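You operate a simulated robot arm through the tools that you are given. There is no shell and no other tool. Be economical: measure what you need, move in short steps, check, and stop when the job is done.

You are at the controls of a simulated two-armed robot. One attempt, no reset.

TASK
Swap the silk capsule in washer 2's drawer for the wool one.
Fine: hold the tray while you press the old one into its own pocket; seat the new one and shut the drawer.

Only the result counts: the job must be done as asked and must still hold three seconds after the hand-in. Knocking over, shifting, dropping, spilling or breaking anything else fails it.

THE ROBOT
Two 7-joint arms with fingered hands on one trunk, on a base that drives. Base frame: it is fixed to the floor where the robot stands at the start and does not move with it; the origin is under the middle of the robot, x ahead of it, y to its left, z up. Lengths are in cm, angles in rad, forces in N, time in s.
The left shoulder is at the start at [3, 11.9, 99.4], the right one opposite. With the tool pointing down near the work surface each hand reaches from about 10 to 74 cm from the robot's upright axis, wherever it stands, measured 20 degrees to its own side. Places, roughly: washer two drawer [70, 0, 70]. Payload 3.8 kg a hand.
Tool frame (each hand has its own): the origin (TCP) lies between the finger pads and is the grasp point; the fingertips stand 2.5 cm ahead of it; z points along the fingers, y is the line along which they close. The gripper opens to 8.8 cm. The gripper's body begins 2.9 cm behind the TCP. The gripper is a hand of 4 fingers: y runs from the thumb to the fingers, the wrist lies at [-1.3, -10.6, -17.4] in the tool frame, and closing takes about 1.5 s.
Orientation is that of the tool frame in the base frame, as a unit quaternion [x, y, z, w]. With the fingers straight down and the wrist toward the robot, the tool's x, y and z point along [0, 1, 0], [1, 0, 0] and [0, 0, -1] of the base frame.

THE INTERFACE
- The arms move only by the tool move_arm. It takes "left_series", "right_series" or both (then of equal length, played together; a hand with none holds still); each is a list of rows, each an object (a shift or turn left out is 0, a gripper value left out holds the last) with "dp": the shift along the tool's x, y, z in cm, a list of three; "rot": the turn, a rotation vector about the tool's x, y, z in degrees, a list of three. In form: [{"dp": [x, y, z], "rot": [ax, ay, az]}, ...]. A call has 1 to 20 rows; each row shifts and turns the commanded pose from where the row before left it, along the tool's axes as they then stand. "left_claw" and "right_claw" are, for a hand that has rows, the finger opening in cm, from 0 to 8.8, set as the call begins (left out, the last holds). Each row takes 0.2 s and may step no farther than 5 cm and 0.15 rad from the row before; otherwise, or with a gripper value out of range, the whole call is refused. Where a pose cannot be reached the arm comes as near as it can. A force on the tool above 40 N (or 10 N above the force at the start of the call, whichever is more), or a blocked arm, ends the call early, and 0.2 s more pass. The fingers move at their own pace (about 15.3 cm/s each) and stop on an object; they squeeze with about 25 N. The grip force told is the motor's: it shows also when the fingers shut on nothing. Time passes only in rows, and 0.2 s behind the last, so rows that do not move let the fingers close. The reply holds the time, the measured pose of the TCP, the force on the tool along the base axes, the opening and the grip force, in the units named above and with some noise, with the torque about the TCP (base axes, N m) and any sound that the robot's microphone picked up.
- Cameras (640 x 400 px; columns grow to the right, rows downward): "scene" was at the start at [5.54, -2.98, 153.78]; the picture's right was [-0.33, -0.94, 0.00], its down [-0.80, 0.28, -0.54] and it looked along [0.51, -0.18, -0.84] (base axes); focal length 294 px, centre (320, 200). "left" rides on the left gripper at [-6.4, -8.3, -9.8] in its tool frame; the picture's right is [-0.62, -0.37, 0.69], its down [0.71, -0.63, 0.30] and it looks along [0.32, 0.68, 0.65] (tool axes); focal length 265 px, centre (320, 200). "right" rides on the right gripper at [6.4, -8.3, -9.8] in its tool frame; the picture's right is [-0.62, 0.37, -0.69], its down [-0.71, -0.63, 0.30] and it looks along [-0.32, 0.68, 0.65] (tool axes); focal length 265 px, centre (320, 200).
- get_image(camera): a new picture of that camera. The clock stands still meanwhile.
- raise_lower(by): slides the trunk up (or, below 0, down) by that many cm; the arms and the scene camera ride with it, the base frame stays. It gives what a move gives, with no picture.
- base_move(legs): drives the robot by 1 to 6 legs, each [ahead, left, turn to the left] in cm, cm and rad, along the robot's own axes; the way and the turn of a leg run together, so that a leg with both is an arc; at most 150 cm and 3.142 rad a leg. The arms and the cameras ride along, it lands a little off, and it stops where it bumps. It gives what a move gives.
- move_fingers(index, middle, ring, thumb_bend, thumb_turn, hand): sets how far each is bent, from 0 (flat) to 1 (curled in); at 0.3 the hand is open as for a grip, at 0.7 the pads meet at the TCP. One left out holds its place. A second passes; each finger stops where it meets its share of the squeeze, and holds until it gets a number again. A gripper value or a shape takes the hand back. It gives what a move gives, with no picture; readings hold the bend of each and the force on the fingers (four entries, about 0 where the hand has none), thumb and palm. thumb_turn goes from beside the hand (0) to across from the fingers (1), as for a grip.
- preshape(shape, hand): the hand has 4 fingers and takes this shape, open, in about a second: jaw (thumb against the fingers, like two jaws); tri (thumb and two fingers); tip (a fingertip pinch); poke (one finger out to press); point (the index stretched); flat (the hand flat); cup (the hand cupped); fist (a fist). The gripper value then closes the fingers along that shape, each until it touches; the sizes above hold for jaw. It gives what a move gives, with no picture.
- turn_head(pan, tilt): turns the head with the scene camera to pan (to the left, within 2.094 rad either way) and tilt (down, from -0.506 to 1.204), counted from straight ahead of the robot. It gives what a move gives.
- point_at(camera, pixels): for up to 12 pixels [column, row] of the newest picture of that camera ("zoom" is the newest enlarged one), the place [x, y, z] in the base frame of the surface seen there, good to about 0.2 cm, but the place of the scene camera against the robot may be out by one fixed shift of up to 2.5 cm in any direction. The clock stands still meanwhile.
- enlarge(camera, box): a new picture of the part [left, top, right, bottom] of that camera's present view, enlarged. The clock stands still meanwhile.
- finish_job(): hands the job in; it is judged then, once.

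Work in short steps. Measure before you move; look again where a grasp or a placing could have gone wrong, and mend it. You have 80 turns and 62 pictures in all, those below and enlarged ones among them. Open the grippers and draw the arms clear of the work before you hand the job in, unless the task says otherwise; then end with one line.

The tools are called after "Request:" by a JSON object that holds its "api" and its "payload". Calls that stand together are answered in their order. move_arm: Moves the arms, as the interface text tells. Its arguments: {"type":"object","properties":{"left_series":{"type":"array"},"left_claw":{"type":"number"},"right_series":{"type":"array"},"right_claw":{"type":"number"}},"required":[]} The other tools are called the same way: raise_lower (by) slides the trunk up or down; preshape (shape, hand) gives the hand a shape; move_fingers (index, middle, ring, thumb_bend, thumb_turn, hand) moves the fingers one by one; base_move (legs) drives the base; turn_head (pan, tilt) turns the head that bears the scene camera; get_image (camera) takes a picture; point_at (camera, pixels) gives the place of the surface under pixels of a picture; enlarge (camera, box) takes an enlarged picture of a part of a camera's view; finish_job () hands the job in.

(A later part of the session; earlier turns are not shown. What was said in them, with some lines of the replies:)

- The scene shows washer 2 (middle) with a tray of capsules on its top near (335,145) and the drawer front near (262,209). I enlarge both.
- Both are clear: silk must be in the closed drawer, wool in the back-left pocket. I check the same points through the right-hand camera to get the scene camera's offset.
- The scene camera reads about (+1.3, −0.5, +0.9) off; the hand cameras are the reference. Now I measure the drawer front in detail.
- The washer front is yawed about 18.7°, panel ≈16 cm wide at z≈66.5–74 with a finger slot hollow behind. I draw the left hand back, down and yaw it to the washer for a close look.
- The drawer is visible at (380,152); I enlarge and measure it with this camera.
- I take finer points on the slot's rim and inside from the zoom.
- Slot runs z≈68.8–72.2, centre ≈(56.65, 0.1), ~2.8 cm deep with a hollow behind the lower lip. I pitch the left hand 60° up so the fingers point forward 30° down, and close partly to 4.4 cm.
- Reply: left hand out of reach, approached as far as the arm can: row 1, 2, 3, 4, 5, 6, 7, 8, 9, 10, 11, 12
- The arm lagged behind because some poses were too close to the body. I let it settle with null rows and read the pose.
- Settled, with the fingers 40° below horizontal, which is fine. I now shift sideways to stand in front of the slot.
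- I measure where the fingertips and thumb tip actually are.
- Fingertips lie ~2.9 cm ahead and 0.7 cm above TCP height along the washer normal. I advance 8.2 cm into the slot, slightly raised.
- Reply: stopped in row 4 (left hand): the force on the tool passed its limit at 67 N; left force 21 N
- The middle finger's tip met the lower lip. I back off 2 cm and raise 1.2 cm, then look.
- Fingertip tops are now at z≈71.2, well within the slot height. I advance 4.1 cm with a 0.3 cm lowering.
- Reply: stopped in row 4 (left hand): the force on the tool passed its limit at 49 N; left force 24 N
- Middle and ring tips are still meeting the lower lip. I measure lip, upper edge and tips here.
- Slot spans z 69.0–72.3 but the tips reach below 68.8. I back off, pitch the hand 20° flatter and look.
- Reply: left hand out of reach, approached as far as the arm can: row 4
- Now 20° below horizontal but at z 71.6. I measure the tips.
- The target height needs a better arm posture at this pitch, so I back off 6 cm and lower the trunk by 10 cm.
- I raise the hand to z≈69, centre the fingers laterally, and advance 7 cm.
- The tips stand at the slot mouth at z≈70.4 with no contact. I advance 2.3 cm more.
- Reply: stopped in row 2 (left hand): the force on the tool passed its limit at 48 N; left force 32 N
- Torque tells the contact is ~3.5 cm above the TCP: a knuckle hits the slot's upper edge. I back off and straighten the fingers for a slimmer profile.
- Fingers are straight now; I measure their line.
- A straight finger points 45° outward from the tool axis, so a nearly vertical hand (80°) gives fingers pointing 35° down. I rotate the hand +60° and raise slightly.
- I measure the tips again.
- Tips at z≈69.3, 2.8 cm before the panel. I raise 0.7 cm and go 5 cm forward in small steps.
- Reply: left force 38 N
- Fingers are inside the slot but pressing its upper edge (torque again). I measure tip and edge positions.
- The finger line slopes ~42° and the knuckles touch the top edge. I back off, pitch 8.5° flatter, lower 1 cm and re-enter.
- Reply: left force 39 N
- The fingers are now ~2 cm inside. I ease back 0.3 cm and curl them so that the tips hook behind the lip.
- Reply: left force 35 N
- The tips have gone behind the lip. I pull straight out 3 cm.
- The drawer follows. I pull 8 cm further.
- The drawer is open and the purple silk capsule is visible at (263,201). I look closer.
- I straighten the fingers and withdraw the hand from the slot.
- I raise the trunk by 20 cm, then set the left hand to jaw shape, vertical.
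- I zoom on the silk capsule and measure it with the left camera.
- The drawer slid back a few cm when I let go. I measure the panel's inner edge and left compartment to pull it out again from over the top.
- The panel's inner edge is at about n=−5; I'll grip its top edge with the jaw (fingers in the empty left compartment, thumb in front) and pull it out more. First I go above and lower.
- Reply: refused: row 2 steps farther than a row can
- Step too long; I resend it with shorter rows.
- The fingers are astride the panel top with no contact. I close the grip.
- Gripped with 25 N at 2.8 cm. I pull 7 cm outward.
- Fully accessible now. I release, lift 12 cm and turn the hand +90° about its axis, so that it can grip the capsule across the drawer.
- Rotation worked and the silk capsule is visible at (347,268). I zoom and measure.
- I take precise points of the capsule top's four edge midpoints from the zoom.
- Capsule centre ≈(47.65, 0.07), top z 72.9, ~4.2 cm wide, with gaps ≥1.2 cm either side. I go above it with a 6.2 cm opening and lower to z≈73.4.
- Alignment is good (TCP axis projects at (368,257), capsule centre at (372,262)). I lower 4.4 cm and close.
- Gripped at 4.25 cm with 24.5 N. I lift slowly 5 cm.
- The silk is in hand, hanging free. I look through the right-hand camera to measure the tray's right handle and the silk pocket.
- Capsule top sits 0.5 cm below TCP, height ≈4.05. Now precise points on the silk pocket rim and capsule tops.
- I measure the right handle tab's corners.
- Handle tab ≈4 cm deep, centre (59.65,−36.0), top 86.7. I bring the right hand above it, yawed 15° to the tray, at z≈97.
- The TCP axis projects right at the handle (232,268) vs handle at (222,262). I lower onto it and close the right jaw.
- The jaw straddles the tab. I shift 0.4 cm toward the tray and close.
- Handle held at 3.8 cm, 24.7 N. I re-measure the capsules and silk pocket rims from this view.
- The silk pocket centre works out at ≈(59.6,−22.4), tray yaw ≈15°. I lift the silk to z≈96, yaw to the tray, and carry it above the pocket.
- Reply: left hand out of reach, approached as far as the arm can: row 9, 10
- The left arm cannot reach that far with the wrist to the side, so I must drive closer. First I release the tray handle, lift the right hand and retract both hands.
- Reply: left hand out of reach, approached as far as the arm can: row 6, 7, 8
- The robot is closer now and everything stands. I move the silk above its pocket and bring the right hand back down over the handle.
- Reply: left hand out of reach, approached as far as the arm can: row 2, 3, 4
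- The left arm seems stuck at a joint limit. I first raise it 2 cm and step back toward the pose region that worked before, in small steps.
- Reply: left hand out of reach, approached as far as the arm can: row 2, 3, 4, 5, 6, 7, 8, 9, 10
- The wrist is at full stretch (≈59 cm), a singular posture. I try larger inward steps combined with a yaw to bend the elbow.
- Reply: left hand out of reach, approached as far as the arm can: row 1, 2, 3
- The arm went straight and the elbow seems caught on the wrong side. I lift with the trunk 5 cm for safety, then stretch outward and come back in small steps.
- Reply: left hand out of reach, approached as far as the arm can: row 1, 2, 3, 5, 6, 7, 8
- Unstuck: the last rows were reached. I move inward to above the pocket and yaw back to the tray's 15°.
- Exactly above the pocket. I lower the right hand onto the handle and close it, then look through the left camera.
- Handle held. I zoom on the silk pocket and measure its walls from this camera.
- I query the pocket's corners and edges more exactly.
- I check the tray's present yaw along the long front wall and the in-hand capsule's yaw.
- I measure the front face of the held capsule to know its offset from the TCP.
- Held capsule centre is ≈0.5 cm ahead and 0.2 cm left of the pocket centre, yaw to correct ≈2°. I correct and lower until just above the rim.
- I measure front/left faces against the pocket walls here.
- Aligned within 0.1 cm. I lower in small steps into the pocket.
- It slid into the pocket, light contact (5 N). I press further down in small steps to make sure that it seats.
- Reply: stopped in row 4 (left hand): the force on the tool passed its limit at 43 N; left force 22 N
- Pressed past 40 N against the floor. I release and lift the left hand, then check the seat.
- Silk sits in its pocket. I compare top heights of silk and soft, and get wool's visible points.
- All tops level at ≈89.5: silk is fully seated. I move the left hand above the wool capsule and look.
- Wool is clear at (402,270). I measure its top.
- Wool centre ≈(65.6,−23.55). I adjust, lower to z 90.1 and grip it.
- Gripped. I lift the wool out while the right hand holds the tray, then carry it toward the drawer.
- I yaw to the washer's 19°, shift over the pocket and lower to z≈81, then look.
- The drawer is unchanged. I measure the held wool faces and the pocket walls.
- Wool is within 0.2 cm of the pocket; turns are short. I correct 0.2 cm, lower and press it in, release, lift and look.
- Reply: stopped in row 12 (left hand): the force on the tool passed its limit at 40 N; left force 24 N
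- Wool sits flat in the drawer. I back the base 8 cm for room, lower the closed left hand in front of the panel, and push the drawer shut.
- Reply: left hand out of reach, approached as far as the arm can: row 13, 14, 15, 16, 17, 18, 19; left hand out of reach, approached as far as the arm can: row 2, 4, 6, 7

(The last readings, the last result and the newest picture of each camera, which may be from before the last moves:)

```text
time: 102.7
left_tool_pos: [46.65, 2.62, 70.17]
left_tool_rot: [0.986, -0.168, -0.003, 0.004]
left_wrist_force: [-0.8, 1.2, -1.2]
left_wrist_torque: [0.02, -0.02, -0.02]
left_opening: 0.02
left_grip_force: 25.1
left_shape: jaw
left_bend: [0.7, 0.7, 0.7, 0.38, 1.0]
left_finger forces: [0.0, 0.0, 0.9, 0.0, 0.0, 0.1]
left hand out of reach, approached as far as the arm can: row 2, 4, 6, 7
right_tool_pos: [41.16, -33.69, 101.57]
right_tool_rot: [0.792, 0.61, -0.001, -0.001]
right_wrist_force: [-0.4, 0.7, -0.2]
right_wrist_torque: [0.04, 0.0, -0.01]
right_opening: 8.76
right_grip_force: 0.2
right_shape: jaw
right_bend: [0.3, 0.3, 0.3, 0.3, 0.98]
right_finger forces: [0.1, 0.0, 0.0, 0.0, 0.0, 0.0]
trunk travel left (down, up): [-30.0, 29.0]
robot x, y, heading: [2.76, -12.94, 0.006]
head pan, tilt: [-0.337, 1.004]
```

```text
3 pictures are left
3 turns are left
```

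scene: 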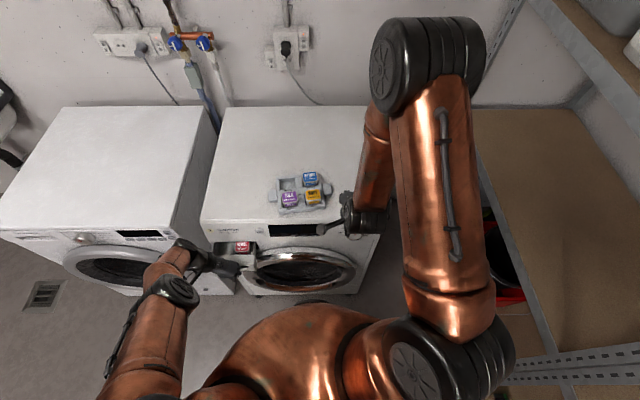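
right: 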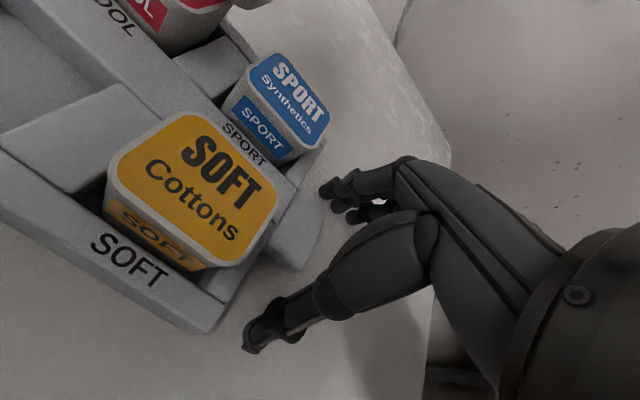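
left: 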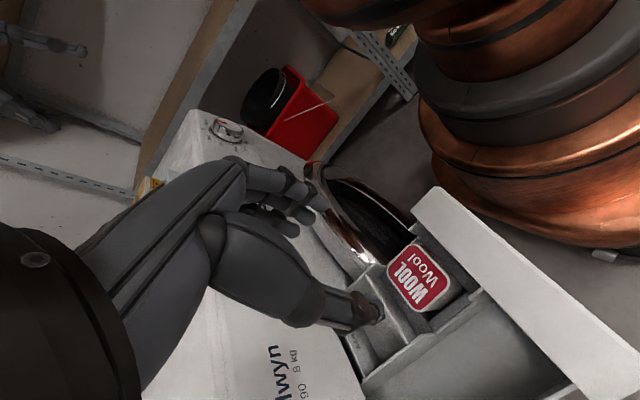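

The arm ran out of stretch with the drawer still ~7.5 cm open; the hand is against the panel. I use the base to push along the drawer's direction.

Request:
{"api": "base_move", "payload": {"legs": [[5.7, -1.95, 0]]}}

Request:
{"api": "base_move", "payload": {"legs": [[1.4, -0.5, 0]]}}

Request:
{"api": "enlarge", "payload": {"camera": "scene", "box": [180, 200, 340, 300]}}

```text
time: 103.7
left_tool_pos: [52.62, 0.49, 70.25]
left_tool_rot: [0.986, -0.167, -0.005, 0.004]
left_wrist_force: [0.6, -0.7, -0.4]
left_wrist_torque: [-0.04, -0.02, -0.01]
left_opening: 0.03
left_grip_force: 25.8
left_shape: jaw
left_bend: [0.7, 0.7, 0.7, 0.38, 1.0]
left_finger forces: [0.0, 0.0, 0.0, 0.1, 0.1, 0.1]
right_tool_pos: [47.03, -35.93, 101.49]
right_tool_rot: [0.792, 0.61, -0.002, -0.002]
right_wrist_force: [0.3, 0.6, 0.3]
right_wrist_torque: [0.03, 0.06, -0.05]
right_opening: 8.75
right_grip_force: 0.0
right_shape: jaw
right_bend: [0.3, 0.3, 0.3, 0.3, 0.98]
right_finger forces: [0.1, 0.0, 0.0, 0.1, 0.0, 0.0]
trunk travel left (down, up): [-30.0, 29.0]
robot x, y, heading: [8.81, -15.03, 0.002]
head pan, tilt: [-0.337, 1.004]
```

```text
time: 104.4
left_tool_pos: [53.44, 0.19, 70.14]
left_tool_rot: [0.985, -0.17, -0.005, 0.004]
left_wrist_force: [-26.8, 9.2, 6.7]
left_wrist_torque: [-0.46, -0.83, -0.53]
left_opening: 0.0
left_grip_force: 24.6
left_shape: jaw
left_bend: [0.7, 0.7, 0.7, 0.38, 1.0]
left_finger forces: [0.1, 0.0, 28.6, 0.0, 0.0, 0.1]
right_tool_pos: [48.22, -36.27, 101.61]
right_tool_rot: [0.792, 0.61, 0.0, 0.001]
right_wrist_force: [0.1, 0.7, 0.1]
right_wrist_torque: [-0.03, 0.0, -0.03]
right_opening: 8.77
right_grip_force: 0.0
right_shape: jaw
right_bend: [0.3, 0.3, 0.3, 0.3, 0.98]
right_finger forces: [0.0, 0.1, 0.0, 0.1, 0.0, 0.0]
trunk travel left (down, up): [-30.0, 29.0]
robot x, y, heading: [10.09, -15.32, 0.003]
head pan, tilt: [-0.337, 1.004]
```

```text
4.00 times, centred on (260, 250) of scene
2 turns are left
```

zoom: 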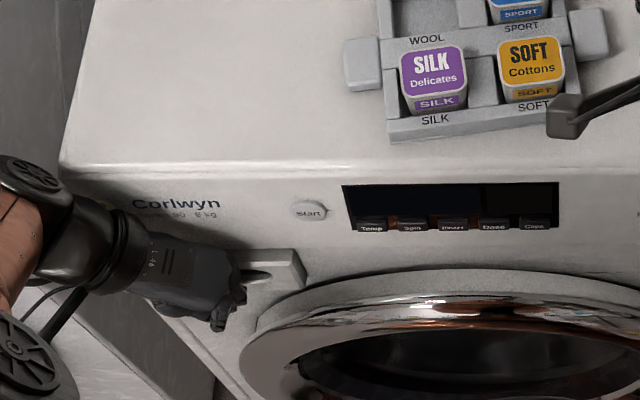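

The drawer looks shut, hand pressing with ~28 N at the end stop. I push a touch more, then drive straight back and verify.

Request:
{"api": "base_move", "payload": {"legs": [[0.4, -0.14, 0]]}}

Request:
{"api": "base_move", "payload": {"legs": [[-14, 4.8, 0]]}}

Request:
{"api": "move_arm", "payload": {"left_series": [{}, {}, {}], "left_claw": 8.8}}

Request:
{"api": "enlarge", "payload": {"camera": "scene", "box": [180, 150, 340, 250]}}

```text
time: 105.1
left_tool_pos: [53.51, 0.06, 70.07]
left_tool_rot: [0.985, -0.172, -0.008, 0.006]
left_wrist_force: [-30.9, 12.5, 5.9]
left_wrist_torque: [-0.5, -0.96, -0.53]
left_opening: 0.01
left_grip_force: 24.6
left_shape: jaw
left_bend: [0.7, 0.7, 0.7, 0.38, 1.0]
left_finger forces: [0.0, 0.0, 32.9, 0.1, 0.0, 0.0]
right_tool_pos: [48.45, -36.23, 101.67]
right_tool_rot: [0.792, 0.611, 0.001, 0.001]
right_wrist_force: [0.5, 0.2, -0.5]
right_wrist_torque: [-0.01, 0.0, 0.01]
right_opening: 8.75
right_grip_force: 0.1
right_shape: jaw
right_bend: [0.3, 0.3, 0.3, 0.3, 0.98]
right_finger forces: [0.1, 0.0, 0.0, 0.0, 0.0, 0.1]
trunk travel left (down, up): [-30.0, 29.0]
robot x, y, heading: [10.7, -14.99, 0.005]
head pan, tilt: [-0.337, 1.004]
```

```text
time: 106.5
left_tool_pos: [39.35, 4.92, 69.95]
left_tool_rot: [0.985, -0.172, -0.008, 0.006]
left_wrist_force: [-0.8, -0.3, 0.3]
left_wrist_torque: [-0.01, 0.0, -0.02]
left_opening: 0.0
left_grip_force: 24.7
left_shape: jaw
left_bend: [0.7, 0.7, 0.7, 0.38, 1.0]
left_finger forces: [0.0, 0.1, 0.1, 0.0, 0.0, 0.0]
right_tool_pos: [34.36, -31.66, 101.74]
right_tool_rot: [0.793, 0.609, 0.001, 0.0]
right_wrist_force: [-0.4, 0.3, 1.5]
right_wrist_torque: [-0.03, -0.02, -0.02]
right_opening: 8.78
right_grip_force: 0.1
right_shape: jaw
right_bend: [0.3, 0.3, 0.3, 0.3, 0.98]
right_finger forces: [0.0, 0.0, 0.0, 0.0, 0.1, 0.1]
trunk travel left (down, up): [-30.0, 29.0]
robot x, y, heading: [-3.69, -11.03, 0.004]
head pan, tilt: [-0.337, 1.004]
```

```text
time: 107.3
left_tool_pos: [39.58, 4.69, 70.09]
left_tool_rot: [0.985, -0.172, -0.009, 0.005]
left_wrist_force: [-0.2, -0.4, 0.0]
left_wrist_torque: [-0.04, -0.02, -0.01]
left_opening: 8.75
left_grip_force: 0.0
left_shape: jaw
left_bend: [0.3, 0.3, 0.3, 0.3, 0.98]
left_finger forces: [0.0, 0.0, 0.0, 0.1, 0.0, 0.0]
right_tool_pos: [34.49, -31.61, 101.62]
right_tool_rot: [0.793, 0.61, 0.0, -0.001]
right_wrist_force: [-0.6, 0.9, -0.2]
right_wrist_torque: [-0.01, -0.03, -0.01]
right_opening: 8.76
right_grip_force: 0.1
right_shape: jaw
right_bend: [0.3, 0.3, 0.3, 0.3, 0.98]
right_finger forces: [0.0, 0.0, 0.0, 0.0, 0.0, 0.0]
trunk travel left (down, up): [-30.0, 29.0]
robot x, y, heading: [-3.68, -10.82, 0.005]
head pan, tilt: [-0.337, 1.004]
```

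```text
4.00 times, centred on (260, 200) of scene
1 turns are left
```

zoom: 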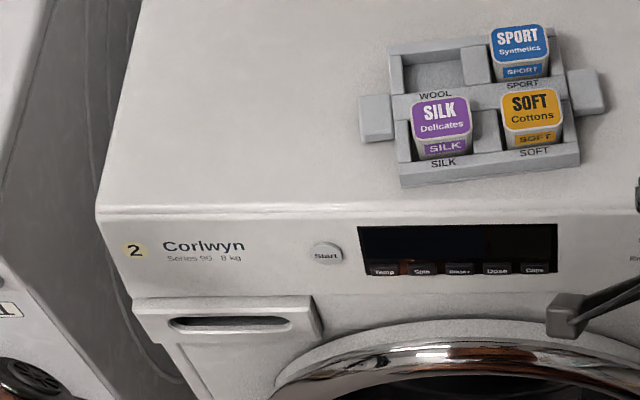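

The picture shows the drawer flush and shut, silk in its own tray pocket with sport and soft undisturbed, and both hands open and clear. I hand in.

Request:
{"api": "finish_job", "payload": {}}

```text
The job is handed in.
```

The silk capsule in washer 2's drawer has been swapped for the wool one: silk is pressed into its own tray pocket, wool is seated in the drawer, and the drawer is shut. The tray may have shifted or turned a little, up to about half a centimetre and a degree or two, while I gripped its handle. I did not measure that at the end.
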